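You operate a simulated robot arm through the tools that you are given. There is no shell and no other tool. Be economical: measure what you need, move in short steps, check, and stop when the job is done.

You run a simulated two-armed robot. Do the job below in one go: nothing can be reset, and whatever is moved stays where it is left.

JOB
Set the clamp block to 31.8 mm and lock the end stop at 280 mm.
Fine: the block stays where it stands.
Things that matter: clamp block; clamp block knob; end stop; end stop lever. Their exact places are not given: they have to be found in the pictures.

Only the result counts: the job must be done as asked and must still hold three seconds after the hand-in. Knocking over, shifting, dropping, spilling or breaking anything else fails it.

ROBOT AND FRAMES
Two 7-joint arms with fingered hands on one trunk, on a base that drives. Base frame: it is fixed to the floor where the robot stands at the start and does not move with it; the origin is under the middle of the robot, x ahead of it, y to its left, z up; the surface under the hand at the start is at about z = 0.82. Units: m, rad, N and s.
The left shoulder is at the start at [0.075, 0.17, 1.187], the right one opposite. With the tool pointing down near the work surface each hand reaches from about 0.3 to 0.78 m from the robot's upright axis, wherever it stands, measured 20 degrees to its own side. Places, roughly: clamp block knob [0.5, 0.2, 0.9]; end stop [0.5, 1.2, 0.9]; end stop lever [0.5, 1.2, 0.9]. Payload 4 kg a hand.
The TCP of each hand is the grasp point between the finger pads, 0.026 m short of the fingertips. In the tool frame z runs along the fingers and y along their closing line. Largest opening 0.132 m; the body of the gripper starts 0.073 m behind the TCP. The gripper is a hand of 4 fingers: y runs from the thumb to the fingers, the wrist lies at [0, 0, -0.224] in the tool frame, and closing takes about 1.5 s.
Orientation is told as [roll, pitch, yaw] about the base's x, y, z axes, in that order, counted from this pose: with the fingers straight down and closing along the base's y, the tool's x points along the base's -x, its y along +y and its z along -z.

CONTROLS
- The arms move only by the tool jog_arm. It takes "left_moves", "right_moves" or both (then of equal length, played together; a hand with none holds still); each is one flat list of numbers, 6 for each row, row after row: the shift along the tool's x, y, z in units of 30 mm (1.0 is 30 mm), then the turn, a rotation vector about the tool's x, y, z in units of 8 degrees (1.0 is 8 degrees). In form: [tx, ty, tz, rx, ry, rz, tx, ty, tz, rx, ry, rz, ...]. A call has 1 to 12 rows; each row shifts and turns the commanded pose from where the row before left it, along the tool's axes as they then stand. "left_fingers" and "right_fingers" are, for a hand that has rows, the opening, from 0 (shut) to 1 (fully open), set as the call begins (left out, the last holds). A call with a number of a shift or a turn outside -1 to 1 is refused whole. Rows are played at 5 a second. More than 0.05 m and 0.15 rad between two rows, or a gripper value outside its range, and nothing of the call is played. A pose out of reach is approached as far as the arm can. The call stops where the force on the tool passes 40 N (or 10 N more than at its start, if that is more) or the arm is blocked; 0.2 s more then pass. The fingers move at their own pace (about 0.108 m/s each) and stop on an object; they squeeze with about 31 N. The grip force told is the motor's: it shows also when the fingers shut on nothing. Time passes only in rows, and 0.2 s behind the last, so rows that do not move let the fingers close. The reply holds the time, the measured pose of the TCP, the force on the tool along the base axes, the opening and the grip force, in the units named above and with some noise, with the torque about the TCP (base axes, N m) and any sound that the robot's microphone picked up.
- Cameras (640 x 400 px; columns grow to the right, rows downward): "scene" is now at [0.1663, 0.0415, 1.3782]; the picture's right is [0.39, -0.92, 0.00], its down [-0.48, -0.20, -0.85] and it looks along [0.79, 0.33, -0.53] (base axes); focal length 249 px, centre (320, 200). "left" rides on the left gripper at [-0.073, 0.006, -0.094] in its tool frame; the picture's right is [-0.08, -1.00, 0.00], its down [0.78, -0.06, -0.62] and it looks along [0.61, -0.05, 0.79] (tool axes); focal length 230 px, centre (320, 200). "right" rides on the right gripper at [0.073, 0.006, -0.094] in its tool frame; the picture's right is [-0.08, 1.00, 0.00], its down [-0.78, -0.06, -0.62] and it looks along [-0.61, -0.05, 0.79] (tool axes); focal length 230 px, centre (320, 200).
- capture(camera): a new picture of that camera. The clock stands still meanwhile.
- lift_body(by): slides the trunk up (or, below 0, down) by that many m; the arms and the scene camera ride with it, the base frame stays. It gives what a move gives, with no picture.
- roll_base(legs): drives the robot by 1 to 6 legs, each [ahead, left, turn to the left] in m, m and rad, along the robot's own axes; the way and the turn of a leg run together, so that a leg with both is an arc; at most 1.5 m and 3.142 rad a leg. The arms and the cameras ride along, it lands a little off, and it stops where it bumps. It gives what a move gives.
- finger_targets(finger1, finger2, finger3, thumb_bend, hand): sets how far each is bent, from 0 (flat) to 1 (curled in); at 0.3 the hand is open as for a grip, at 0.7 the pads meet at the TCP. One left out holds its place. A second passes; each finger stops where it meets its share of the squeeze, and holds until it gets a number again. A gripper value or a shape takes the hand back. It gives what a move gives, with no picture; readings hold the bend of each and the force on the fingers (four entries, about 0 where the hand has none), thumb and palm.
- set_grasp(shape, hand): the hand has 4 fingers and takes this shape, open, in about a second: jaw (thumb against the fingers, like two jaws); tri (thumb and two fingers); tip (a fingertip pinch); poke (one finger out to press); point (the index stretched); flat (the hand flat); cup (the hand cupped); fist (a fist). The gripper value then closes the fingers along that shape, each until it touches; the sizes above hold for jaw. It gives what a move gives, with no picture.
- pan_tilt(pan, tilt): turns the head with the scene camera to pan (to the left, within 1.396 rad either way) and tilt (down, from -0.506 to 1.204), counted from straight ahead of the robot. It gives what a move gives.
- locate(camera, pixels): for up to 12 pixels [column, row] of the newest picture of that camera ("zoom" is the newest enlarged one), the place [x, y, z] in the base frame of the surface seen there, good to about 0.002 m, but the place of the scene camera against the robot may be out by one fixed shift of up to 0.018 m in any direction. The clock stands still meanwhile.
- zoom(camera, box): a new picture of the part [left, top, right, bottom] of that camera's present view, enlarged. The clock stands still meanwhile.
- hand_in(): hands the job in; it is judged then, once.

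Go step by step. Measure first, check grasps and placings, and put right what went wrong. The budget is 80 turns and 62 pictures, counting those below and the enlarged ones. Unless the task says otherwise, let go and move clear before handing in.

The tools are called after "Call:" as name(argument=value, ...) on one line, values as JSON. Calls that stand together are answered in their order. jog_arm: Moves the arms, as the interface text tells. Its arguments: {"type":"object","properties":{"left_moves":{"type":"array"},"left_fingers":{"type":"number"},"right_moves":{"type":"array"},"right_fingers":{"type":"number"}},"required":[]} The other tools are called the same way: lift_body (by) slides the trunk up or down; set_grasp (shape, hand) gives the hand a shape; finger_targets (finger1, finger2, finger3, thumb_bend, hand) moves the fingers one by one; roll_base (legs) drives the base; pan_tilt (pan, tilt) turns the head that bears the scene camera; capture (camera) takes a picture; locate (camera, pixels) gives the place of the surface under pixels of a picture; zoom (camera, box) takes an enlarged picture of a part of a camera's view; hand_in () hands the job in.

At the start:

```text
time_s: 0.0
left_tool_pos: [0.4434, 0.4578, 1.2112]
left_ee_rot: [-0.001, 0.001, 0.001]
left_force: [0.3, 0.1, -0.1]
left_ft_torque: [0.03, 0.0, 0.02]
left_width: 0.1317
left_finger_force: 0.0
left_shape: jaw
left_bend: [0.3, 0.3, 0.3, 0.3]
left_finger forces: [0.0, 0.1, 0.0, 0.0, 0.0, 0.1]
right_tool_pos: [0.4589, 0.0263, 1.1688]
right_ee_rot: [-0.001, -0.002, 0.0]
right_force: [-0.5, 1.2, 0.4]
right_ft_torque: [-0.04, 0.03, 0.03]
right_width: 0.1317
right_finger_force: 0.0
right_shape: jaw
right_bend: [0.3, 0.3, 0.3, 0.3]
right_finger forces: [0.0, 0.1, 0.0, 0.0, 0.1, 0.0]
trunk travel left (down, up): [-0.2, 0.151]
robot x, y, heading: [0.0016, 0.0018, -0.001]
head pan, tilt: [0.396, 0.553]
```

scene: 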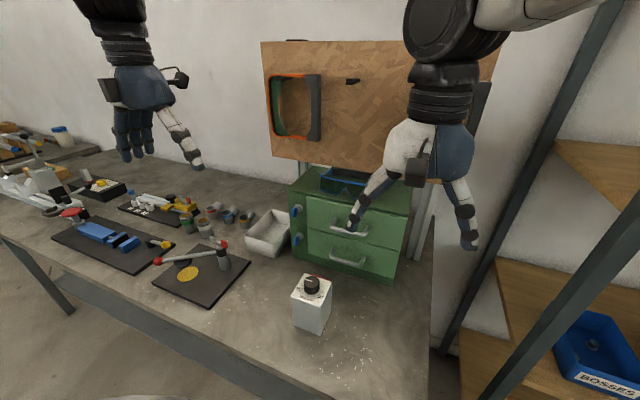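
right: 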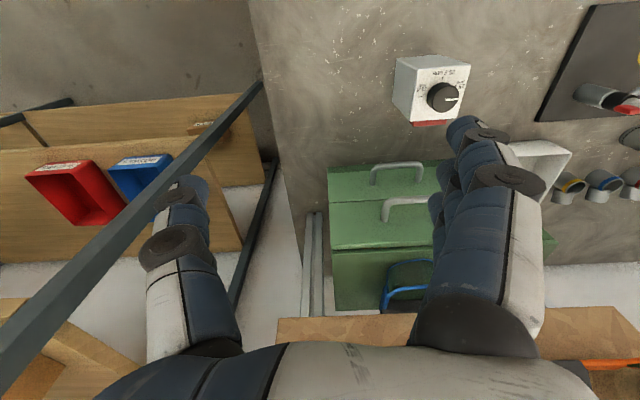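
left: 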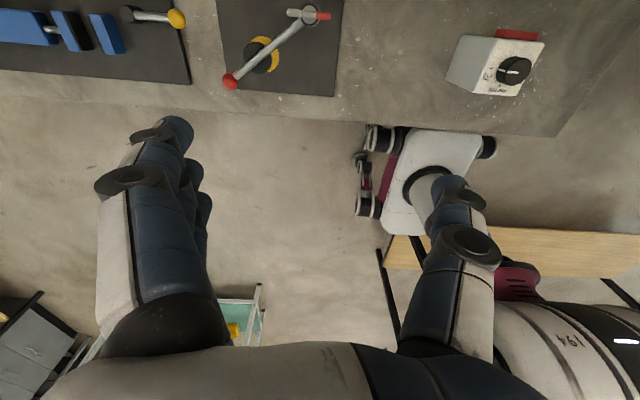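

The scene shows a white block with a black knob at about (312,295) and various fixtures to the left. I zoom on the block and on the left bench.

Call:
zoom(camera="scene", box=[270, 260, 350, 340])

Call:
zoom(camera="right", box=[380, 40, 500, 140])

Call:
zoom(camera="scene", box=[0, 120, 260, 300])

```text
5.00 times, centred on (310, 300) of scene
```

zoom: 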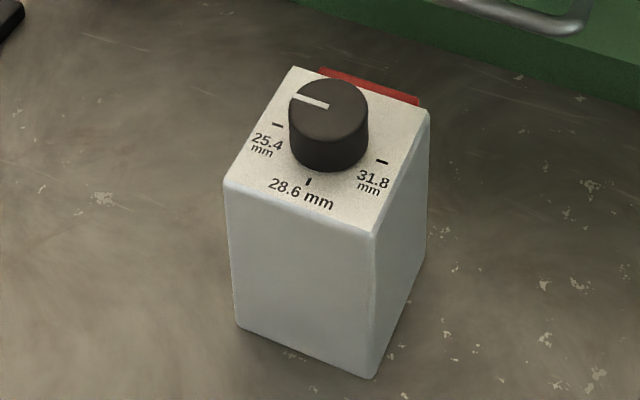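

```text
4.00 times, centred on (440, 90) of right
```

zoom: 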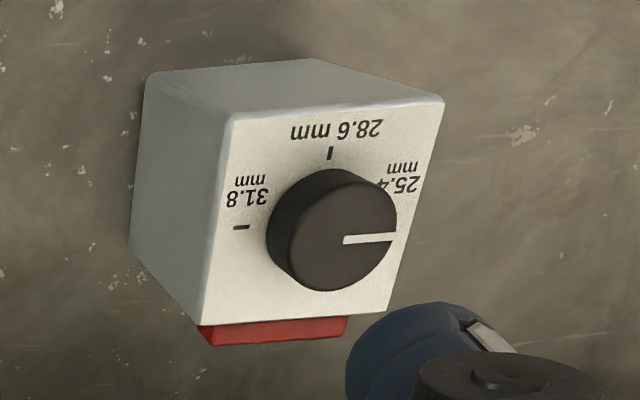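

```text
2.22 times, centred on (130, 210) of scene
```

zoom: 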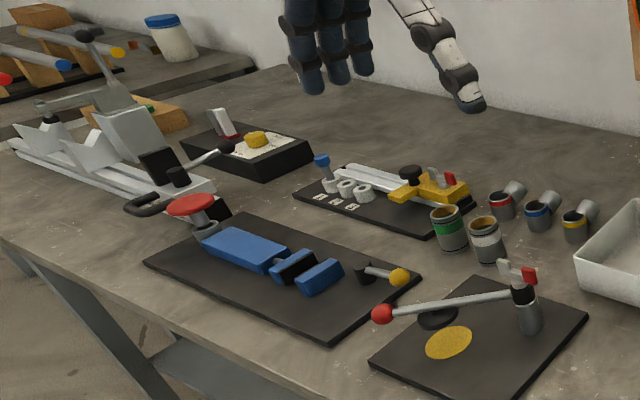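

The knob pointer is at the left (near 25.4), and 31.8 is at the right side of the block. I locate knob and marks through the wrist camera, and look at the left end of the bench.

Call:
locate(camera="right", pixels=[[446, 100], [457, 99.3], [436, 100], [446, 110], [420, 96.8], [442.5, 78.3], [418, 70], [469, 66], [456, 116], [412, 119], [440, 50], [430, 123]])

Call:
pan_tilt(pan=1.1, tilt=0.5)

Call:
capture(camera="scene")

```text
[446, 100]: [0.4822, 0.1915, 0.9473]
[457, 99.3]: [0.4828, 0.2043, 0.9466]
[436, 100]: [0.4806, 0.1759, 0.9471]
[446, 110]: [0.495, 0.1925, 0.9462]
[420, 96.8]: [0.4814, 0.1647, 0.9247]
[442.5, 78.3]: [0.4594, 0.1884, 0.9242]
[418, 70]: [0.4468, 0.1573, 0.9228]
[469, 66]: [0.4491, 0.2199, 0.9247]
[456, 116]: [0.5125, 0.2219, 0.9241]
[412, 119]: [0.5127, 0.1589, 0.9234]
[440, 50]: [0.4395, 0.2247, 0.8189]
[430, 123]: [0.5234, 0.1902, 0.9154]
```

```text
time_s: 1.1
left_tool_pos: [0.4434, 0.4571, 1.2104]
left_ee_rot: [0.0, -0.001, -0.001]
left_force: [-1.2, 0.0, -0.2]
left_ft_torque: [-0.01, 0.0, 0.01]
left_width: 0.1318
left_finger_force: 0.1
left_shape: jaw
left_bend: [0.3, 0.3, 0.3, 0.3]
left_finger forces: [0.0, 0.0, 0.0, 0.0, 0.1, 0.0]
right_tool_pos: [0.4599, 0.0264, 1.1685]
right_ee_rot: [0.0, 0.0, -0.002]
right_force: [-0.7, -0.2, -0.8]
right_ft_torque: [0.0, 0.01, 0.01]
right_width: 0.1317
right_finger_force: 0.0
right_shape: jaw
right_bend: [0.3, 0.3, 0.3, 0.3]
right_finger forces: [0.1, 0.0, 0.0, 0.0, 0.1, 0.0]
trunk travel left (down, up): [-0.2, 0.151]
robot x, y, heading: [0.0007, -0.0007, -0.003]
head pan, tilt: [1.1, 0.499]
```

```text
55 pictures are left
```

scene: 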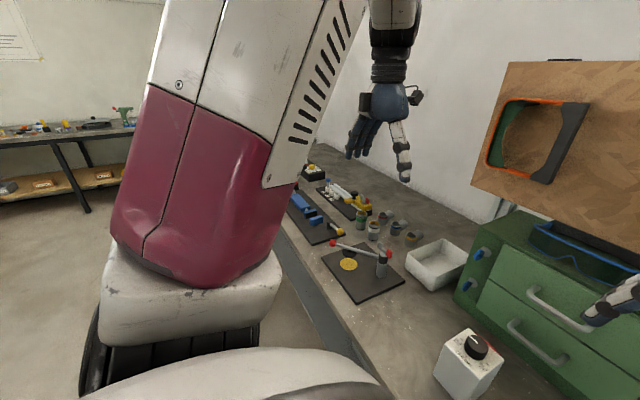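

The knob centre is at about (0.481, 0.190), with its top at z=0.947, and the turn to 31.8 is about 180° counterclockwise from above. The left hand is well placed for it, so I move it above the knob, shift the right hand aside and use a tri shape.

Call:
set_grasp(hand="left", shape="tri")

Call:
jog_arm(left_moves=[-0.141, -0.989, 0.4, 0, 0, 0, -0.141, -0.989, 0.4, 0, 0, 0, -0.141, -0.989, 0.4, 0, 0, 0, -0.141, -0.989, 0.4, 0, 0, 0, -0.141, -0.989, 0.4, 0, 0, 0, -0.141, -0.989, 0.4, 0, 0, 0, -0.141, -0.989, 0.4, 0, 0, 0, -0.141, -0.989, 0.4, 0, 0, 0, -0.141, -0.989, 0.4, 0, 0, 0], right_moves=[0, -0.6, 0, 0, 0, 0, 0, -0.6, 0, 0, 0, 0, 0, -0.6, 0, 0, 0, 0, 0, -0.6, 0, 0, 0, 0, 0, -0.6, 0, 0, 0, 0, 0, -0.6, 0, 0, 0, 0, 0, -0.6, 0, 0, 0, 0, 0, -0.6, 0, 0, 0, 0, 0, -0.6, 0, 0, 0, 0])

Call:
capture(camera="left")

Call:
capture(camera="right")

Call:
capture(camera="scene")

```text
time_s: 2.0
left_tool_pos: [0.4432, 0.458, 1.21]
left_ee_rot: [-0.001, 0.0, 0.0]
left_force: [-1.0, 0.3, -0.4]
left_ft_torque: [-0.01, 0.03, -0.01]
left_width: 0.1317
left_finger_force: 0.1
left_shape: tri
left_bend: [0.3, 0.3, 0.0, 0.3]
left_finger forces: [0.0, 0.0, 0.0, 0.0, 0.0, 0.0]
right_tool_pos: [0.4593, 0.0261, 1.1686]
right_ee_rot: [-0.001, -0.001, -0.001]
right_force: [0.3, -0.9, -0.4]
right_ft_torque: [-0.04, 0.03, 0.03]
right_width: 0.132
right_finger_force: 0.1
right_shape: jaw
right_bend: [0.3, 0.3, 0.3, 0.3]
right_finger forces: [0.1, 0.0, 0.0, 0.1, 0.0, 0.0]
trunk travel left (down, up): [-0.2, 0.151]
robot x, y, heading: [-0.0033, 0.0022, -0.003]
head pan, tilt: [1.1, 0.499]
```

```text
time_s: 4.0
left_tool_pos: [0.4818, 0.1965, 1.0991]
left_ee_rot: [-0.074, 0.012, 0.034]
left_force: [0.4, -0.7, 0.2]
left_ft_torque: [-0.02, -0.04, -0.01]
left_width: 0.1318
left_finger_force: 0.0
left_shape: tri
left_bend: [0.3, 0.3, 0.0, 0.3]
left_finger forces: [0.0, 0.0, 0.0, 0.1, 0.1, 0.1]
right_tool_pos: [0.4597, -0.1368, 1.1679]
right_ee_rot: [0.0, 0.001, 0.001]
right_force: [0.0, 0.0, -0.9]
right_ft_torque: [0.02, -0.02, 0.01]
right_width: 0.1319
right_finger_force: 0.0
right_shape: jaw
right_bend: [0.3, 0.3, 0.3, 0.3]
right_finger forces: [0.0, 0.0, 0.1, 0.1, 0.0, 0.0]
trunk travel left (down, up): [-0.2, 0.151]
robot x, y, heading: [0.0007, -0.0001, 0.0]
head pan, tilt: [1.1, 0.499]
```

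```text
54 pictures are left
```

left: 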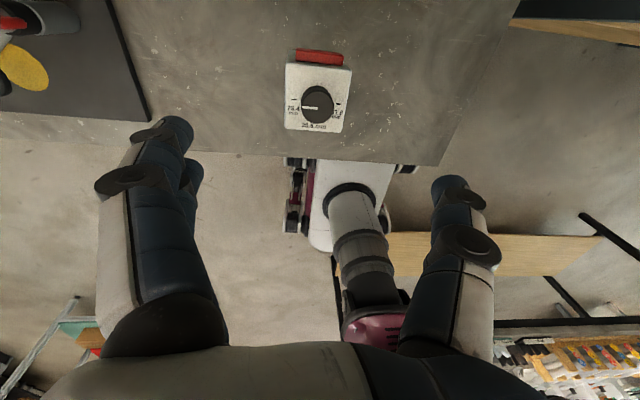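

```text
53 pictures are left
```

right: 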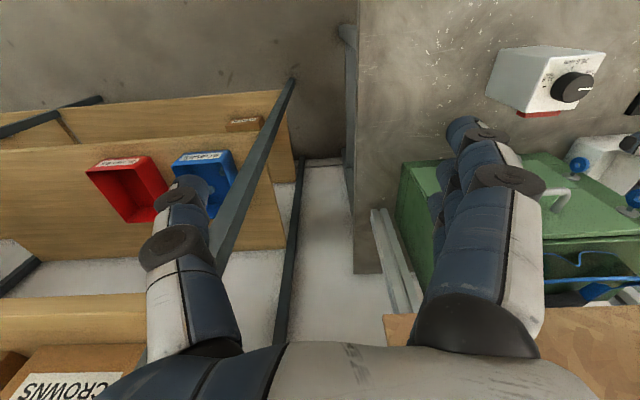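

```text
52 pictures are left
```

scene: 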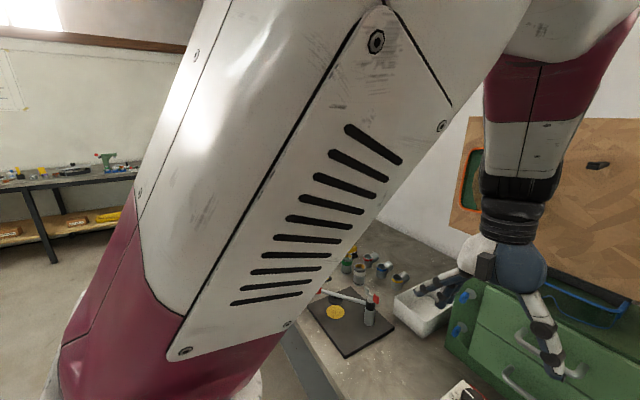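

The left arm deviates from the commanded pose (rot −0.074) when reaching inward. I bring the left arm back and drive left by 0.37 m instead, so the right hand comes over the knob on its natural side.

Call:
jog_arm(left_moves=[0.141, 0.989, -0.4, 0, 0, 0, 0.141, 0.989, -0.4, 0, 0, 0, 0.141, 0.989, -0.4, 0, 0, 0, 0.141, 0.989, -0.4, 0, 0, 0, 0.141, 0.989, -0.4, 0, 0, 0, 0.141, 0.989, -0.4, 0, 0, 0, 0.141, 0.989, -0.4, 0, 0, 0, 0.141, 0.989, -0.4, 0, 0, 0, 0.141, 0.989, -0.4, 0, 0, 0])

Call:
roll_base(legs=[[0, 0.36, 0]])

Call:
set_grasp(hand="right", shape="tri")

Call:
pan_tilt(pan=0.4, tilt=0.6)

Call:
capture(camera="scene")

Call:
capture(camera="right")

```text
time_s: 6.0
left_tool_pos: [0.4435, 0.4587, 1.209]
left_ee_rot: [0.0, -0.001, 0.001]
left_force: [-0.8, -0.8, -0.9]
left_ft_torque: [-0.01, 0.04, 0.0]
left_width: 0.1319
left_finger_force: 0.0
left_shape: tri
left_bend: [0.3, 0.3, 0.0, 0.3]
left_finger forces: [0.0, 0.1, 0.0, 0.1, 0.1, 0.1]
right_tool_pos: [0.4582, -0.1344, 1.1681]
right_ee_rot: [-0.001, -0.001, 0.001]
right_force: [0.6, -0.5, -0.1]
right_ft_torque: [-0.01, -0.01, 0.01]
right_width: 0.132
right_finger_force: 0.1
right_shape: jaw
right_bend: [0.3, 0.3, 0.3, 0.3]
right_finger forces: [0.0, 0.0, 0.0, 0.0, 0.0, 0.0]
trunk travel left (down, up): [-0.2, 0.151]
robot x, y, heading: [-0.0021, 0.0, 0.0]
head pan, tilt: [1.1, 0.499]
```

```text
time_s: 9.7
left_tool_pos: [0.444, 0.8173, 1.2101]
left_ee_rot: [0.0, -0.001, -0.001]
left_force: [-0.5, 0.1, -0.4]
left_ft_torque: [0.0, 0.03, -0.02]
left_width: 0.1318
left_finger_force: 0.1
left_shape: tri
left_bend: [0.3, 0.3, 0.0, 0.3]
left_finger forces: [0.1, 0.1, 0.0, 0.0, 0.0, 0.1]
right_tool_pos: [0.4592, 0.2232, 1.1681]
right_ee_rot: [0.0, -0.002, 0.001]
right_force: [-0.4, 0.2, 0.8]
right_ft_torque: [0.01, -0.01, -0.03]
right_width: 0.1319
right_finger_force: 0.0
right_shape: jaw
right_bend: [0.3, 0.3, 0.3, 0.3]
right_finger forces: [0.0, 0.0, 0.0, 0.0, 0.1, 0.0]
trunk travel left (down, up): [-0.2, 0.151]
robot x, y, heading: [0.0001, 0.3605, 0.002]
head pan, tilt: [1.1, 0.499]
```

```text
time_s: 10.6
left_tool_pos: [0.444, 0.8165, 1.2105]
left_ee_rot: [0.0, -0.001, 0.0]
left_force: [0.1, 0.6, 0.8]
left_ft_torque: [0.0, 0.01, 0.02]
left_width: 0.1321
left_finger_force: 0.0
left_shape: tri
left_bend: [0.3, 0.3, 0.0, 0.3]
left_finger forces: [0.1, 0.0, 0.0, 0.0, 0.0, 0.1]
right_tool_pos: [0.4597, 0.2247, 1.1683]
right_ee_rot: [-0.001, -0.001, 0.002]
right_force: [0.5, 0.1, -0.8]
right_ft_torque: [-0.03, -0.04, -0.01]
right_width: 0.1318
right_finger_force: 0.0
right_shape: tri
right_bend: [0.3, 0.3, 0.0, 0.3]
right_finger forces: [0.0, 0.0, 0.0, 0.1, 0.0, 0.0]
trunk travel left (down, up): [-0.2, 0.151]
robot x, y, heading: [0.0025, 0.3603, 0.003]
head pan, tilt: [1.1, 0.499]
```

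```text
time_s: 11.7
left_tool_pos: [0.4429, 0.818, 1.2093]
left_ee_rot: [0.002, -0.002, -0.001]
left_force: [-0.5, -0.5, -0.5]
left_ft_torque: [0.01, 0.02, 0.06]
left_width: 0.1315
left_finger_force: 0.0
left_shape: tri
left_bend: [0.3, 0.3, 0.0, 0.3]
left_finger forces: [0.0, 0.0, 0.1, 0.0, 0.1, 0.0]
right_tool_pos: [0.4595, 0.2228, 1.1685]
right_ee_rot: [0.0, 0.001, 0.0]
right_force: [0.5, 0.5, 0.5]
right_ft_torque: [-0.05, 0.04, -0.03]
right_width: 0.1318
right_finger_force: 0.0
right_shape: tri
right_bend: [0.3, 0.3, 0.0, 0.3]
right_finger forces: [0.1, 0.0, 0.0, 0.1, 0.0, 0.1]
trunk travel left (down, up): [-0.2, 0.151]
robot x, y, heading: [0.0028, 0.3577, -0.002]
head pan, tilt: [0.4, 0.6]
```

```text
51 pictures are left
```

scene: 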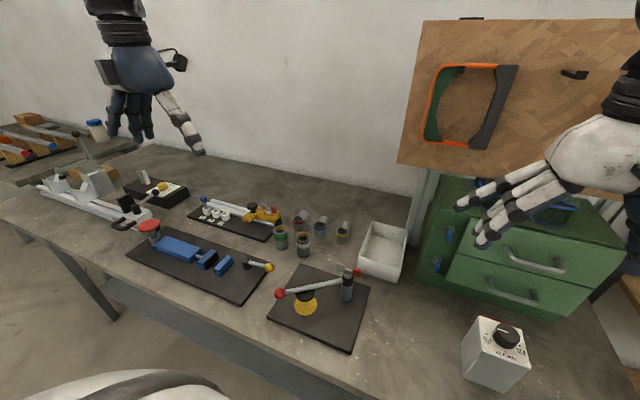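

```text
50 pictures are left
```

right: 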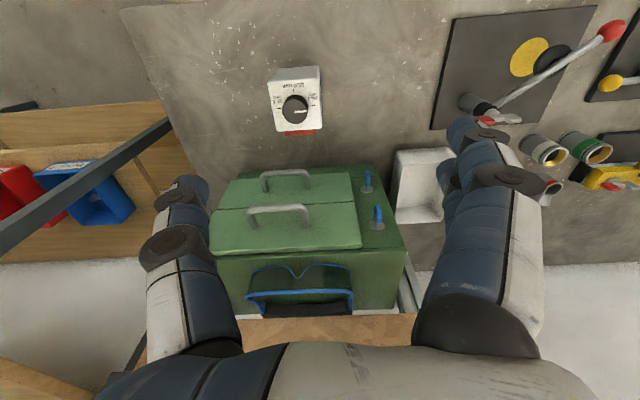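

Both hands are well placed now. I zoom on the knob from the right wrist camera to measure its position and pointer angle.

Call:
zoom(camera="right", box=[256, 60, 336, 140])

Call:
zoom(camera="scene", box=[0, 120, 200, 260])

```text
5.00 times, centred on (296, 100) of right
```

zoom: 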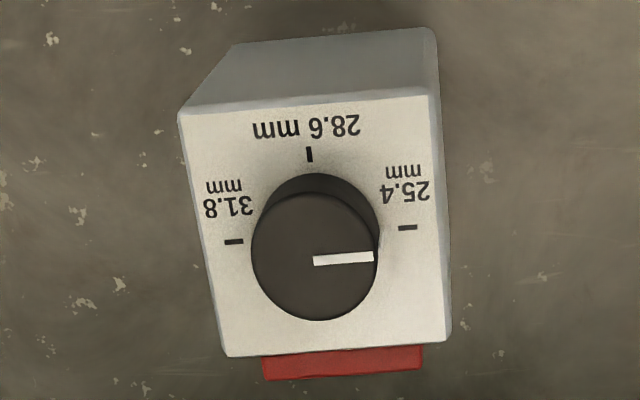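

```text
2.86 times, centred on (100, 190) of scene
```

zoom: 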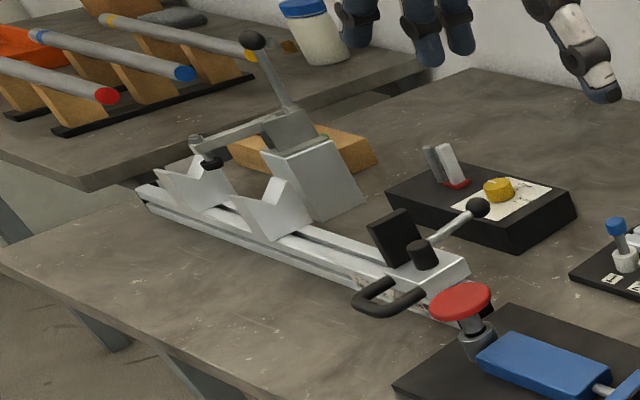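

The pointer sits exactly on 25.4, so it needs a 180° turn. I locate the knob rim and the marks.

Call:
locate(camera="right", pixels=[[294.8, 111.4], [283.4, 111.4], [306.4, 111.4], [294.8, 99.6], [294.8, 123], [278.8, 108.4], [313.6, 105.6], [268.8, 83.5], [317, 79.8], [320, 128], [278, 130]])

```text
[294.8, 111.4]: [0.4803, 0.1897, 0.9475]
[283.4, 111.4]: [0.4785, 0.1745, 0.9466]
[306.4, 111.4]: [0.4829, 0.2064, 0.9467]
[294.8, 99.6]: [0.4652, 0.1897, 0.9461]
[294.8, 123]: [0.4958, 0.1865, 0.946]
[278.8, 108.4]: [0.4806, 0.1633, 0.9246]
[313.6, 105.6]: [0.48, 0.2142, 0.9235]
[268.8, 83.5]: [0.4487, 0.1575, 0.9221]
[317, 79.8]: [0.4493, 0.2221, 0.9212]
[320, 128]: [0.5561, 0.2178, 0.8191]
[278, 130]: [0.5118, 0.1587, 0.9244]
```

The knob centre is (0.4805, 0.1895) with a radius of 16.5 mm. I set the right hand to jaw, centre it above the knob at z≈1.03, and pre-rotate it clockwise by 90° so that a full 180° counterclockwise turn can follow.

Call:
set_grasp(hand="right", shape="jaw")

Call:
jog_arm(right_moves=[-0.14, -0.222, 0.92, 0, 0, 0, -0.14, -0.222, 0.92, 0, 0, 0, -0.14, -0.222, 0.92, 0, 0, 0, -0.14, -0.222, 0.92, 0, 0, 0, -0.14, -0.222, 0.92, 0, 0, 0, 0, 0, 0, 0, 0, 1, 0, 0, 0, 0, 0, 1, 0, 0, 0, 0, 0, 1, 0, 0, 0, 0, 0, 1, 0, 0, 0, 0, 0, 1, 0, 0, 0, 0, 0, 1, 0, 0, 0, 0, 0, 1])

Call:
jog_arm(right_moves=[0, 0, 0, 0, 0, 0.85, 0, 0, 0, 0, 0, 0.85, 0, 0, 0, 0, 0, 0.85, 0, 0, 0, 0, 0, 0.85, 0, 0, 0, 0, 0, 0.85])

Call:
pan_tilt(pan=-0.3, tilt=0.7)

Call:
capture(camera="scene")

Call:
capture(camera="right")

```text
time_s: 12.6
left_tool_pos: [0.4438, 0.8161, 1.2108]
left_ee_rot: [0.001, 0.0, -0.001]
left_force: [0.0, -0.1, -0.1]
left_ft_torque: [-0.05, -0.01, 0.0]
left_width: 0.132
left_finger_force: 0.0
left_shape: tri
left_bend: [0.3, 0.3, 0.0, 0.3]
left_finger forces: [0.1, 0.0, 0.0, 0.0, 0.1, 0.0]
right_tool_pos: [0.4597, 0.2237, 1.1685]
right_ee_rot: [0.001, 0.0, -0.001]
right_force: [0.2, 0.0, -0.5]
right_ft_torque: [0.03, 0.0, 0.03]
right_width: 0.1321
right_finger_force: 0.0
right_shape: jaw
right_bend: [0.3, 0.3, 0.3, 0.3]
right_finger forces: [0.1, 0.1, 0.1, 0.0, 0.0, 0.0]
trunk travel left (down, up): [-0.2, 0.151]
robot x, y, heading: [-0.002, 0.3579, -0.001]
head pan, tilt: [0.4, 0.6]
```

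```text
time_s: 15.2
left_tool_pos: [0.4446, 0.8167, 1.2095]
left_ee_rot: [0.001, 0.002, 0.002]
left_force: [0.0, 0.3, 0.7]
left_ft_torque: [0.01, 0.0, 0.04]
left_width: 0.1317
left_finger_force: 0.0
left_shape: tri
left_bend: [0.3, 0.3, 0.0, 0.3]
left_finger forces: [0.0, 0.0, 0.1, 0.0, 0.1, 0.1]
right_tool_pos: [0.4798, 0.1902, 1.0288]
right_ee_rot: [0.001, -0.001, -0.982]
right_force: [-0.2, 0.1, 0.4]
right_ft_torque: [0.02, -0.03, 0.02]
right_width: 0.1319
right_finger_force: 0.0
right_shape: jaw
right_bend: [0.3, 0.3, 0.3, 0.3]
right_finger forces: [0.0, 0.0, 0.0, 0.0, 0.0, 0.0]
trunk travel left (down, up): [-0.2, 0.151]
robot x, y, heading: [-0.0007, 0.3569, -0.002]
head pan, tilt: [0.4, 0.6]
```

```text
time_s: 16.4
left_tool_pos: [0.4444, 0.8172, 1.2102]
left_ee_rot: [0.0, -0.001, 0.0]
left_force: [0.0, -0.7, 0.4]
left_ft_torque: [0.02, -0.02, 0.0]
left_width: 0.1317
left_finger_force: 0.1
left_shape: tri
left_bend: [0.3, 0.3, 0.0, 0.3]
left_finger forces: [0.0, 0.1, 0.0, 0.1, 0.1, 0.0]
right_tool_pos: [0.4806, 0.1895, 1.0293]
right_ee_rot: [0.001, 0.001, -1.572]
right_force: [-1.1, 0.6, 0.7]
right_ft_torque: [0.02, -0.01, -0.01]
right_width: 0.1317
right_finger_force: 0.1
right_shape: jaw
right_bend: [0.3, 0.3, 0.3, 0.3]
right_finger forces: [0.1, 0.1, 0.0, 0.0, 0.0, 0.1]
trunk travel left (down, up): [-0.2, 0.151]
robot x, y, heading: [-0.0008, 0.359, -0.0]
head pan, tilt: [0.4, 0.6]
```

```text
time_s: 17.4
left_tool_pos: [0.4434, 0.816, 1.2108]
left_ee_rot: [0.0, 0.001, 0.0]
left_force: [-0.5, -0.4, 0.6]
left_ft_torque: [-0.04, -0.01, 0.0]
left_width: 0.1319
left_finger_force: 0.2
left_shape: tri
left_bend: [0.3, 0.3, 0.0, 0.3]
left_finger forces: [0.0, 0.0, 0.1, 0.1, 0.0, 0.0]
right_tool_pos: [0.4795, 0.1901, 1.0306]
right_ee_rot: [0.0, -0.003, -1.57]
right_force: [-0.1, 0.9, 0.0]
right_ft_torque: [-0.01, 0.0, -0.01]
right_width: 0.1317
right_finger_force: 0.0
right_shape: jaw
right_bend: [0.3, 0.3, 0.3, 0.3]
right_finger forces: [0.1, 0.0, 0.0, 0.1, 0.0, 0.1]
trunk travel left (down, up): [-0.2, 0.151]
robot x, y, heading: [-0.0018, 0.3584, 0.002]
head pan, tilt: [-0.3, 0.7]
```

```text
47 pictures are left
```

scene: 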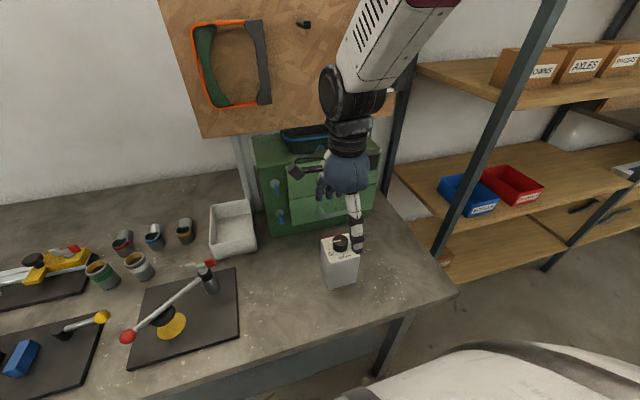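

```text
46 pictures are left
```

right: 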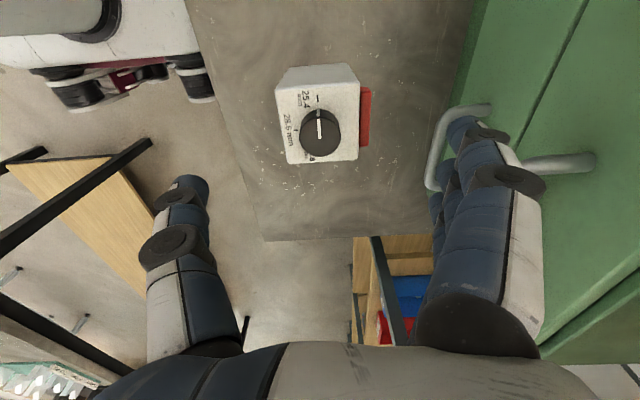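

The hand is at yaw −90° with the fingers near the drawer handles. I check how close the handles are.

Call:
locate(camera="right", pixels=[[433, 175], [440, 130], [465, 106], [530, 162], [570, 162], [480, 200], [366, 115], [320, 118]])

```text
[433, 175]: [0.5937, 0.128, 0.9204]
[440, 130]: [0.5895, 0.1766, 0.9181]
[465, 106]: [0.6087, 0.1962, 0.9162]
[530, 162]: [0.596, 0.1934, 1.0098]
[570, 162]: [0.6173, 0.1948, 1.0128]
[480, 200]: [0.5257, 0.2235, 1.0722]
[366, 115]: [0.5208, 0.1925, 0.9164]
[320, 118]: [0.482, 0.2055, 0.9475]
```

The handles are at x≥0.59, so there is clearance. I half-close the fingers and lower to z≈0.958.

Call:
jog_arm(right_moves=[0, 0, 0, 0, 0, 0, 0, 0, 0, 0, 0, 0, 0, 0, 0.6, 0, 0, 0, 0, 0, 0.6, 0, 0, 0, 0, 0, 0.6, 0, 0, 0, 0, 0, 0.6, 0, 0, 0], right_fingers=0.5)

Call:
zoom(camera="scene", box=[280, 140, 440, 300])

Call:
capture(camera="right")

```text
time_s: 18.8
left_tool_pos: [0.4445, 0.8162, 1.2105]
left_ee_rot: [0.0, 0.0, -0.002]
left_force: [0.7, -0.3, 1.2]
left_ft_torque: [0.0, 0.01, 0.02]
left_width: 0.132
left_finger_force: 0.1
left_shape: tri
left_bend: [0.3, 0.3, 0.0, 0.3]
left_finger forces: [0.1, 0.0, 0.1, 0.0, 0.0, 0.1]
right_tool_pos: [0.4803, 0.191, 0.957]
right_ee_rot: [-0.001, 0.001, -1.569]
right_force: [-0.1, -0.7, -0.1]
right_ft_torque: [-0.02, 0.01, 0.04]
right_width: 0.0667
right_finger_force: 0.2
right_shape: jaw
right_bend: [0.73, 0.73, 0.73, 0.7]
right_finger forces: [0.0, 0.0, 0.1, 0.0, 0.1, 0.0]
trunk travel left (down, up): [-0.2, 0.151]
robot x, y, heading: [-0.0034, 0.3567, 0.001]
head pan, tilt: [-0.3, 0.7]
```

```text
2.50 times, centred on (360, 220) of scene
```

zoom: 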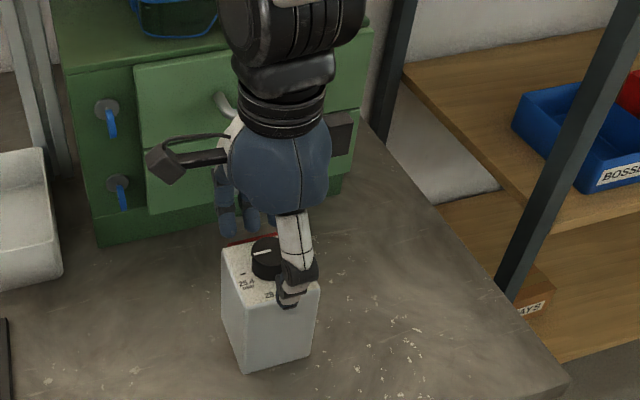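

```text
44 pictures are left
```

right: 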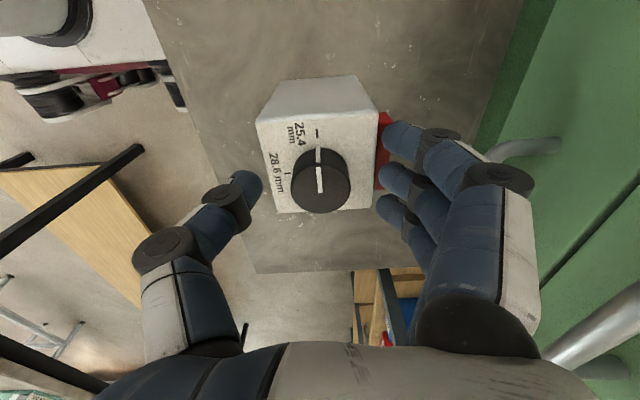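

The knob sits between the thumb and fingers in the right picture (320,185). I close on it and watch the forces.

Call:
jog_arm(right_moves=[0, 0, 0, 0, 0, 0, 0, 0, 0, 0, 0, 0, 0, 0, 0, 0, 0, 0, 0, 0, 0, 0, 0, 0], right_fingers=0.15)

Call:
capture(camera="right")

Call:
zoom(camera="scene", box=[300, 190, 400, 290])

```text
time_s: 19.8
left_tool_pos: [0.4433, 0.8168, 1.2095]
left_ee_rot: [-0.001, 0.001, 0.0]
left_force: [0.1, 0.6, -0.3]
left_ft_torque: [0.02, -0.02, 0.03]
left_width: 0.1319
left_finger_force: 0.1
left_shape: tri
left_bend: [0.3, 0.3, 0.0, 0.3]
left_finger forces: [0.0, 0.0, 0.1, 0.1, 0.0, 0.0]
right_tool_pos: [0.4795, 0.1906, 0.957]
right_ee_rot: [0.002, 0.001, -1.57]
right_force: [-0.7, -1.6, 2.7]
right_ft_torque: [-0.01, -0.08, 0.02]
right_width: 0.0139
right_finger_force: 30.8
right_shape: jaw
right_bend: [0.69, 0.72, 0.7, 0.7]
right_finger forces: [0.0, 14.5, 11.1, 0.0, 26.1, 0.1]
trunk travel left (down, up): [-0.2, 0.151]
robot x, y, heading: [-0.0004, 0.3613, -0.001]
head pan, tilt: [-0.3, 0.7]
```

```text
43 pictures are left
```

right: 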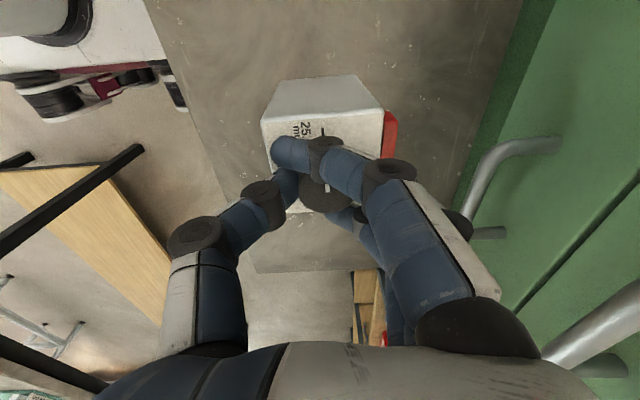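

```text
4.00 times, centred on (350, 240) of scene
```

zoom: 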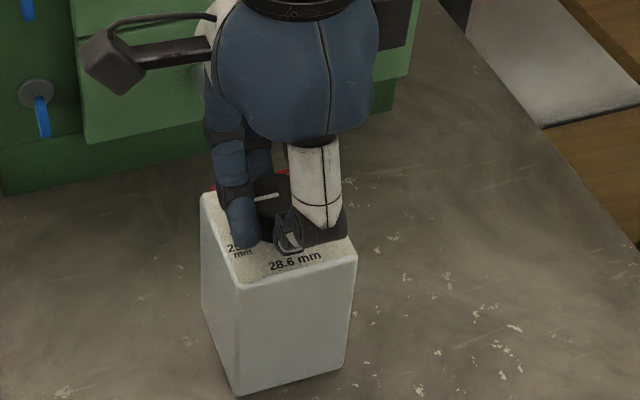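

Fingers 2, 3 and the thumb grip the knob (14.5, 11.1, 26.1 N) with almost no net side load. I turn counterclockwise, first by 32°.

Call:
jog_arm(right_moves=[0, 0, 0, 0, 0, -1, 0, 0, 0, 0, 0, -1, 0, 0, 0, 0, 0, -1, 0, 0, 0, 0, 0, -1])

Call:
capture(camera="right")

Call:
zoom(camera="scene", box=[300, 190, 400, 290])

```text
time_s: 20.8
left_tool_pos: [0.4448, 0.8167, 1.2095]
left_ee_rot: [0.0, 0.0, -0.001]
left_force: [0.3, 0.2, -0.1]
left_ft_torque: [0.01, -0.01, -0.01]
left_width: 0.1322
left_finger_force: 0.1
left_shape: tri
left_bend: [0.3, 0.3, 0.0, 0.3]
left_finger forces: [0.1, 0.1, 0.0, 0.0, 0.1, 0.1]
right_tool_pos: [0.4806, 0.1896, 0.9584]
right_ee_rot: [0.002, -0.003, -1.011]
right_force: [-1.0, -3.4, 6.7]
right_ft_torque: [-0.07, -0.13, -0.04]
right_width: 0.0138
right_finger_force: 30.2
right_shape: jaw
right_bend: [0.69, 0.72, 0.7, 0.7]
right_finger forces: [0.0, 13.8, 13.3, 0.1, 28.6, 0.0]
trunk travel left (down, up): [-0.2, 0.151]
robot x, y, heading: [-0.0018, 0.3589, -0.001]
head pan, tilt: [-0.3, 0.7]
```

```text
41 pictures are left
```

right: 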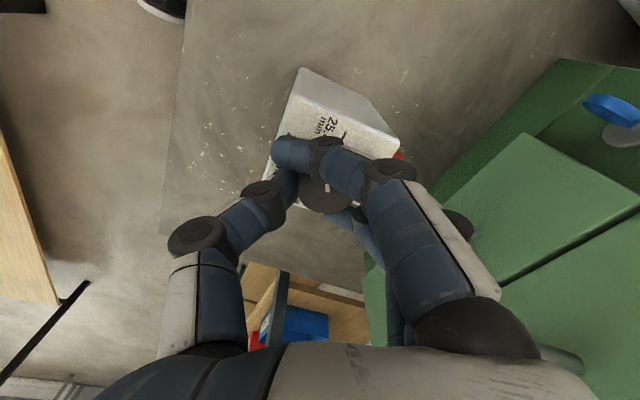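

```text
4.00 times, centred on (350, 240) of scene
```

zoom: 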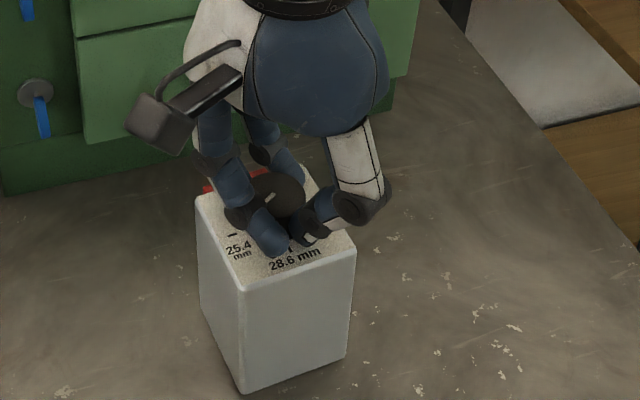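

The knob follows the hand; the block's top-left corner may have shifted a hair (zoom 201→198). I measure the block corners to check.

Call:
locate(camera="zoom", pixels=[[241, 284], [350, 250], [203, 200], [240, 380], [343, 345]])

Call:
locate(camera="right", pixels=[[300, 75], [395, 133], [300, 95], [380, 145]])

```text
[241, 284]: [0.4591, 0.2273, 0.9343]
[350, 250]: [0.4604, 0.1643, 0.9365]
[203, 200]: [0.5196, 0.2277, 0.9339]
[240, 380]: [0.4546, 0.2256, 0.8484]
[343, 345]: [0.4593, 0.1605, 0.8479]
```

```text
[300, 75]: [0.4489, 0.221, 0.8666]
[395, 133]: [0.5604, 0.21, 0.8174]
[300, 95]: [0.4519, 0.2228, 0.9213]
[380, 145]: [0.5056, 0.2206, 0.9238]
```

The block is still at its place within about 1 mm. I continue the turn by 72°.

Call:
jog_arm(right_moves=[0, 0, 0, 0, 0, -1, 0, 0, 0, 0, 0, -1, 0, 0, 0, 0, 0, -1, 0, 0, 0, 0, 0, -1, 0, 0, 0, 0, 0, -1, 0, 0, 0, 0, 0, -1, 0, 0, 0, 0, 0, -1, 0, 0, 0, 0, 0, -1, 0, 0, 0, 0, 0, -1])

Call:
capture(camera="right")

Call:
zoom(camera="scene", box=[300, 190, 400, 290])

```text
time_s: 22.8
left_tool_pos: [0.4443, 0.8169, 1.2101]
left_ee_rot: [0.0, 0.0, -0.001]
left_force: [-0.5, -0.5, -0.3]
left_ft_torque: [-0.01, 0.0, -0.01]
left_width: 0.132
left_finger_force: 0.0
left_shape: tri
left_bend: [0.3, 0.3, 0.0, 0.3]
left_finger forces: [0.0, 0.1, 0.1, 0.0, 0.0, 0.1]
right_tool_pos: [0.4807, 0.1897, 0.9585]
right_ee_rot: [0.0, 0.0, 0.249]
right_force: [2.9, -0.3, 4.5]
right_ft_torque: [0.27, 0.01, 0.01]
right_width: 0.0139
right_finger_force: 31.0
right_shape: jaw
right_bend: [0.69, 0.72, 0.7, 0.71]
right_finger forces: [0.1, 14.7, 13.5, 0.0, 27.1, 0.1]
trunk travel left (down, up): [-0.2, 0.151]
robot x, y, heading: [-0.002, 0.3564, -0.001]
head pan, tilt: [-0.3, 0.7]
```

```text
39 pictures are left
```

right: 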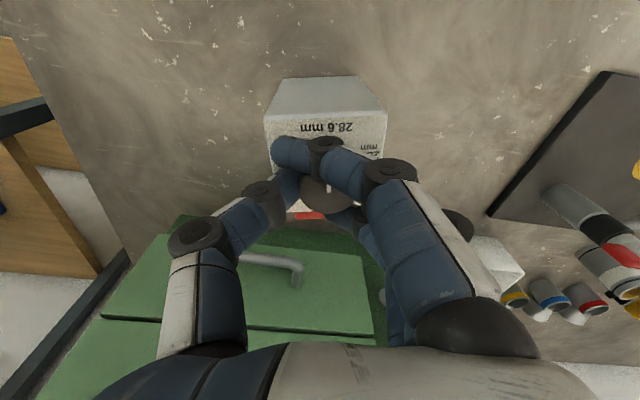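

```text
4.00 times, centred on (350, 240) of scene
```

zoom: 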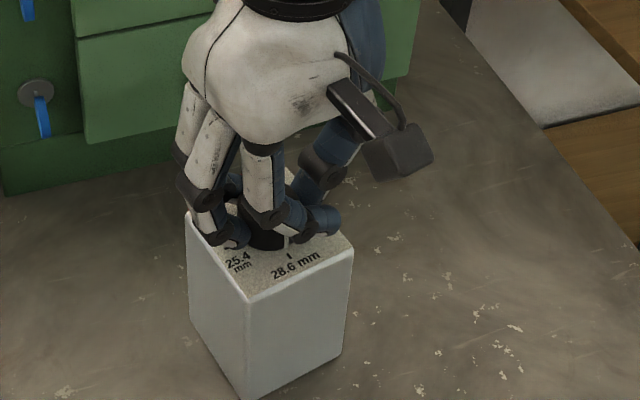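

The block appears to have yawed with the knob (the near edge is steeper in the zoom). I measure by how much.

Call:
locate(camera="zoom", pixels=[[249, 297], [347, 252], [190, 216], [248, 385], [338, 340]])

Call:
locate(camera="right", pixels=[[267, 118], [383, 115], [286, 81], [358, 79], [387, 125]])

```text
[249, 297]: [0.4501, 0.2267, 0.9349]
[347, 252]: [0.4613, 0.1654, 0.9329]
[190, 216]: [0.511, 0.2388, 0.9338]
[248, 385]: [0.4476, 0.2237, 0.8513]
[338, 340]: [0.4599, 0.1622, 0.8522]
```

```text
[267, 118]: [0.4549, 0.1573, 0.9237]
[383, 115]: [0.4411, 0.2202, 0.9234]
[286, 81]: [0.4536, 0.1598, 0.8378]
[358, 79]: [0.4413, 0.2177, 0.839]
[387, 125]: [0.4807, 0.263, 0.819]
```

The block yawed about 11° during that stretch, so the fingertips may be rubbing its top (+4.5 N in z). I release, lift and inspect the knob.

Call:
jog_arm(right_moves=[0, 0, 0, 0, 0, 0, 0, 0, 0, 0, 0, 0, 0, 0, 0, 0, 0, 0, 0, 0, -0.8, 0, 0, 0, 0, 0, -0.8, 0, 0, 0, 0, 0, -0.8, 0, 0, 0], right_fingers=0.6)

Call:
capture(camera="right")

Call:
zoom(camera="right", box=[270, 60, 370, 160])

```text
time_s: 24.2
left_tool_pos: [0.4441, 0.8174, 1.2105]
left_ee_rot: [-0.001, 0.0, 0.0]
left_force: [-0.2, -0.2, 0.5]
left_ft_torque: [-0.01, -0.03, 0.02]
left_width: 0.1319
left_finger_force: 0.1
left_shape: tri
left_bend: [0.3, 0.3, 0.0, 0.3]
left_finger forces: [0.0, 0.0, 0.0, 0.0, 0.0, 0.0]
right_tool_pos: [0.4811, 0.1898, 1.0307]
right_ee_rot: [-0.001, 0.0, 0.244]
right_force: [-0.7, -0.1, -0.8]
right_ft_torque: [-0.01, -0.04, 0.04]
right_width: 0.079
right_finger_force: 0.1
right_shape: jaw
right_bend: [0.71, 0.71, 0.71, 0.71]
right_finger forces: [0.0, 0.0, 0.0, 0.1, 0.0, 0.1]
trunk travel left (down, up): [-0.2, 0.151]
robot x, y, heading: [0.0001, 0.3593, -0.001]
head pan, tilt: [-0.3, 0.7]
```

```text
37 pictures are left
```

right: 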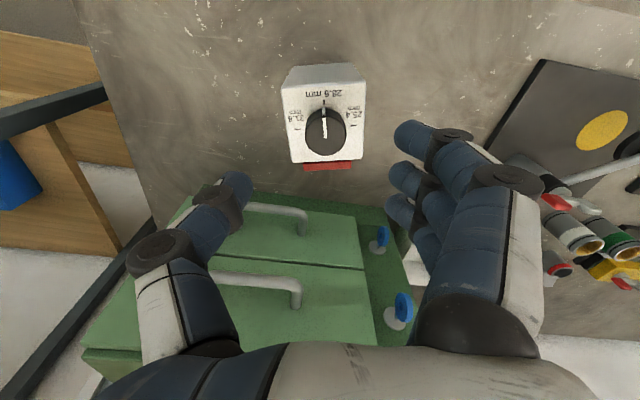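

```text
4.00 times, centred on (320, 110) of right
```

zoom: 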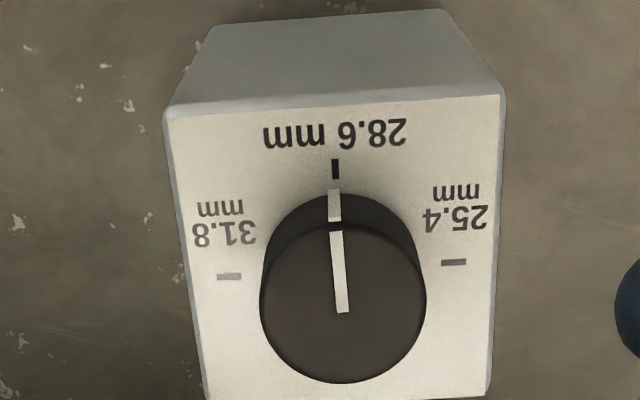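

The knob snapped exactly onto 28.6, and the block gave way by about 12° of yaw, which I can square up later. I regrip 60° further back and a few mm higher, then press down so that friction under the block holds it.

Call:
jog_arm(right_moves=[0, 0, 0, 0, 0, 1, 0, 0, 0, 0, 0, 1, 0, 0, 0, 0, 0, 1, 0, 0, 0, 0, 0, 1, 0, 0, 0, 0, 0, 1, 0, 0, 0, 0, 0, 1, 0, 0, 0, 0, 0, 1, 0, 0, 0.75, 0, 0, 0, 0, 0, 0.75, 0, 0, 0, 0, 0, 0.75, 0, 0, 0], right_fingers=0.5)

Call:
jog_arm(right_moves=[0, 0, 0, 0, 0, 0, 0, 0, 0, 0, 0, 0, 0, 0, 0, 0, 0, 0, 0, 0, 0, 0, 0, 0, 0, 0, 0.07, 0, 0, 0, 0, 0, 0.07, 0, 0, 0], right_fingers=0.1)

Call:
capture(camera="right")

```text
time_s: 26.4
left_tool_pos: [0.4445, 0.8175, 1.2103]
left_ee_rot: [0.0, 0.0, 0.001]
left_force: [0.1, 0.0, -0.5]
left_ft_torque: [-0.01, 0.01, 0.02]
left_width: 0.1318
left_finger_force: 0.1
left_shape: tri
left_bend: [0.3, 0.3, 0.0, 0.3]
left_finger forces: [0.1, 0.1, 0.0, 0.0, 0.0, 0.1]
right_tool_pos: [0.4792, 0.1898, 0.9625]
right_ee_rot: [0.0, -0.001, -0.734]
right_force: [0.8, -0.8, -0.3]
right_ft_torque: [0.03, 0.02, 0.03]
right_width: 0.0671
right_finger_force: 0.1
right_shape: jaw
right_bend: [0.73, 0.73, 0.73, 0.7]
right_finger forces: [0.0, 0.1, 0.0, 0.0, 0.0, 0.1]
trunk travel left (down, up): [-0.2, 0.151]
robot x, y, heading: [-0.0014, 0.3601, 0.003]
head pan, tilt: [-0.3, 0.7]
```

```text
time_s: 27.8
left_tool_pos: [0.4422, 0.8171, 1.2119]
left_ee_rot: [0.0, 0.0, 0.0]
left_force: [-0.4, 0.0, -1.0]
left_ft_torque: [0.0, -0.02, 0.01]
left_width: 0.1319
left_finger_force: 0.1
left_shape: tri
left_bend: [0.3, 0.3, 0.0, 0.3]
left_finger forces: [0.1, 0.1, 0.0, 0.0, 0.0, 0.1]
right_tool_pos: [0.4784, 0.1891, 0.9597]
right_ee_rot: [0.002, -0.004, -0.736]
right_force: [-4.5, -8.5, 23.4]
right_ft_torque: [0.0, 0.08, 0.03]
right_width: 0.0146
right_finger_force: 31.0
right_shape: jaw
right_bend: [0.71, 0.73, 0.69, 0.71]
right_finger forces: [10.1, 14.8, 0.0, 0.0, 34.6, 0.0]
trunk travel left (down, up): [-0.2, 0.151]
robot x, y, heading: [0.0014, 0.3603, -0.002]
head pan, tilt: [-0.3, 0.7]
```

```text
35 pictures are left
```

right: 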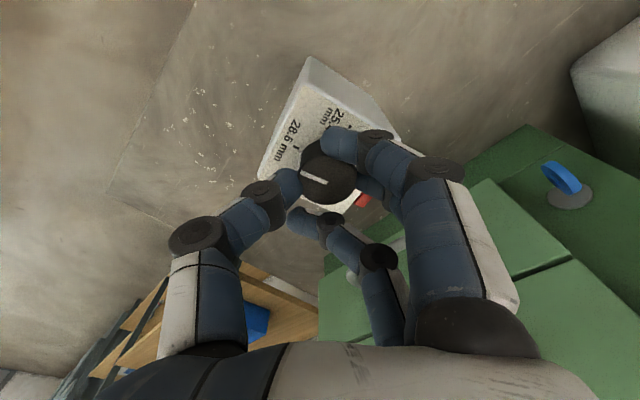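

I am now pressing down with 23 N with a solid grip. I turn 24° and check whether the block holds.

Call:
jog_arm(right_moves=[0, 0, 0, 0, 0, -0.75, 0, 0, 0, 0, 0, -0.75, 0, 0, 0, 0, 0, -0.75, 0, 0, 0, 0, 0, -0.75])

Call:
capture(camera="right")

```text
time_s: 28.8
left_tool_pos: [0.4425, 0.8162, 1.2106]
left_ee_rot: [0.0, -0.001, 0.0]
left_force: [-0.2, 0.4, 0.1]
left_ft_torque: [0.0, 0.03, -0.01]
left_width: 0.1318
left_finger_force: 0.1
left_shape: tri
left_bend: [0.3, 0.3, 0.0, 0.3]
left_finger forces: [0.0, 0.0, 0.1, 0.0, 0.0, 0.0]
right_tool_pos: [0.4805, 0.1891, 0.9608]
right_ee_rot: [0.002, -0.004, -0.312]
right_force: [1.8, -9.1, 30.0]
right_ft_torque: [0.05, 0.02, -0.04]
right_width: 0.0159
right_finger_force: 30.8
right_shape: jaw
right_bend: [0.71, 0.73, 0.69, 0.72]
right_finger forces: [10.0, 16.8, 0.0, 0.0, 34.2, 0.1]
trunk travel left (down, up): [-0.2, 0.151]
robot x, y, heading: [-0.0004, 0.3555, -0.005]
head pan, tilt: [-0.3, 0.7]
```

```text
34 pictures are left
```

right: 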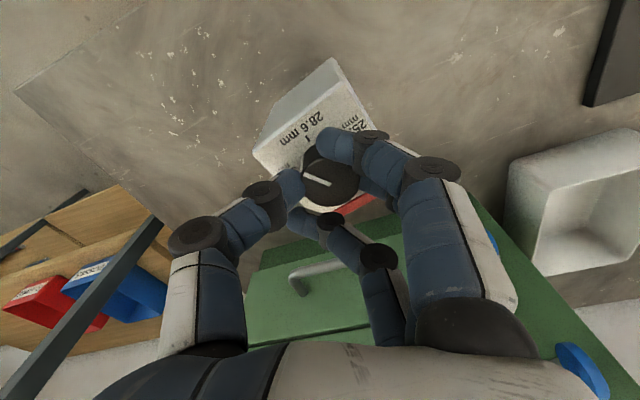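

The block's text rotated in the picture while the pointer stayed with the hand, as wanted. I check the block yaw with its near-edge corners.

Call:
locate(camera="right", pixels=[[257, 149], [340, 83], [295, 118], [345, 85]])

```text
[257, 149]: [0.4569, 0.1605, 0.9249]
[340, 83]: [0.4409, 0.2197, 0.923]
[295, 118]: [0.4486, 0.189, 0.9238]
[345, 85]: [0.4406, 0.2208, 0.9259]
```

The block held to within about 2°. I continue the turn to complete about 92° in this grip.

Call:
jog_arm(right_moves=[0, 0, 0, 0, 0, -0.85, 0, 0, 0, 0, 0, -0.85, 0, 0, 0, 0, 0, -0.85, 0, 0, 0, 0, 0, -0.85, 0, 0, 0, 0, 0, -0.85, 0, 0, 0, 0, 0, -0.85, 0, 0, 0, 0, 0, -0.85, 0, 0, 0, 0, 0, -0.85, 0, 0, 0, 0, 0, -0.85, 0, 0, 0, 0, 0, -0.85])

Call:
jog_arm(right_moves=[0, 0, 0, 0, 0, 0, 0, 0, 0, 0, 0, 0, 0, 0, 0, 0, 0, 0, 0, 0, -0.8, 0, 0, 0, 0, 0, -0.8, 0, 0, 0, 0, 0, -0.8, 0, 0, 0], right_fingers=0.6)

Call:
capture(camera="right")

Call:
zoom(camera="right", box=[270, 60, 370, 160])

```text
time_s: 31.0
left_tool_pos: [0.4431, 0.8179, 1.2109]
left_ee_rot: [-0.001, -0.001, 0.0]
left_force: [0.2, -0.4, 0.0]
left_ft_torque: [0.0, 0.01, 0.01]
left_width: 0.1317
left_finger_force: 0.1
left_shape: tri
left_bend: [0.3, 0.3, 0.0, 0.3]
left_finger forces: [0.0, 0.0, 0.0, 0.1, 0.1, 0.0]
right_tool_pos: [0.4813, 0.1907, 0.9591]
right_ee_rot: [0.0, 0.001, 0.873]
right_force: [5.1, 5.9, 23.0]
right_ft_torque: [0.33, 0.23, -0.14]
right_width: 0.0159
right_finger_force: 30.4
right_shape: jaw
right_bend: [0.72, 0.74, 0.69, 0.73]
right_finger forces: [8.6, 19.6, 0.1, 0.0, 26.4, 0.0]
trunk travel left (down, up): [-0.2, 0.151]
robot x, y, heading: [0.0, 0.3636, -0.001]
head pan, tilt: [-0.3, 0.7]
```

```text
time_s: 32.4
left_tool_pos: [0.4432, 0.8162, 1.2104]
left_ee_rot: [0.0, 0.001, 0.001]
left_force: [0.4, 0.2, 0.6]
left_ft_torque: [0.01, -0.03, 0.0]
left_width: 0.1319
left_finger_force: 0.1
left_shape: tri
left_bend: [0.3, 0.3, 0.0, 0.3]
left_finger forces: [0.0, 0.1, 0.1, 0.0, 0.1, 0.0]
right_tool_pos: [0.4795, 0.1883, 1.0322]
right_ee_rot: [-0.002, 0.0, 0.872]
right_force: [0.4, 0.9, 1.4]
right_ft_torque: [-0.03, -0.02, -0.02]
right_width: 0.079
right_finger_force: 0.0
right_shape: jaw
right_bend: [0.71, 0.71, 0.71, 0.71]
right_finger forces: [0.0, 0.0, 0.0, 0.0, 0.0, 0.0]
trunk travel left (down, up): [-0.2, 0.151]
robot x, y, heading: [0.001, 0.3579, 0.001]
head pan, tilt: [-0.3, 0.7]
```

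```text
33 pictures are left
```

right: 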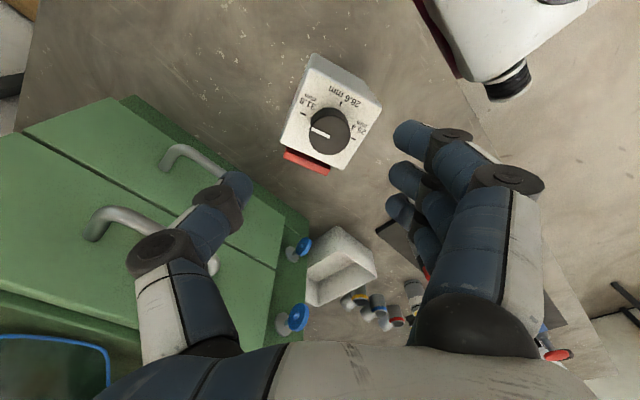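

```text
4.00 times, centred on (320, 110) of right
```

zoom: 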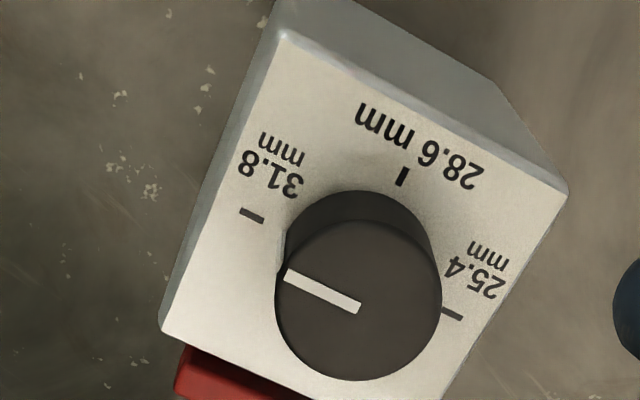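

The pointer is parallel to the mark line and at 31.8. I measure the block's present pose so I can square it back.

Call:
locate(camera="zoom", pixels=[[252, 215], [452, 314], [402, 177], [288, 42], [558, 192], [170, 322], [358, 300], [420, 60]])

```text
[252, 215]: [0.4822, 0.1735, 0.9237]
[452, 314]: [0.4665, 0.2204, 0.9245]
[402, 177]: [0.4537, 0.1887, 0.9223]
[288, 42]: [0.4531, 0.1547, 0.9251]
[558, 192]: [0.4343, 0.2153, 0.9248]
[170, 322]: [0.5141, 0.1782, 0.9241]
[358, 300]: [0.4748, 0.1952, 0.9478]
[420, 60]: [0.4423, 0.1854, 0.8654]
```

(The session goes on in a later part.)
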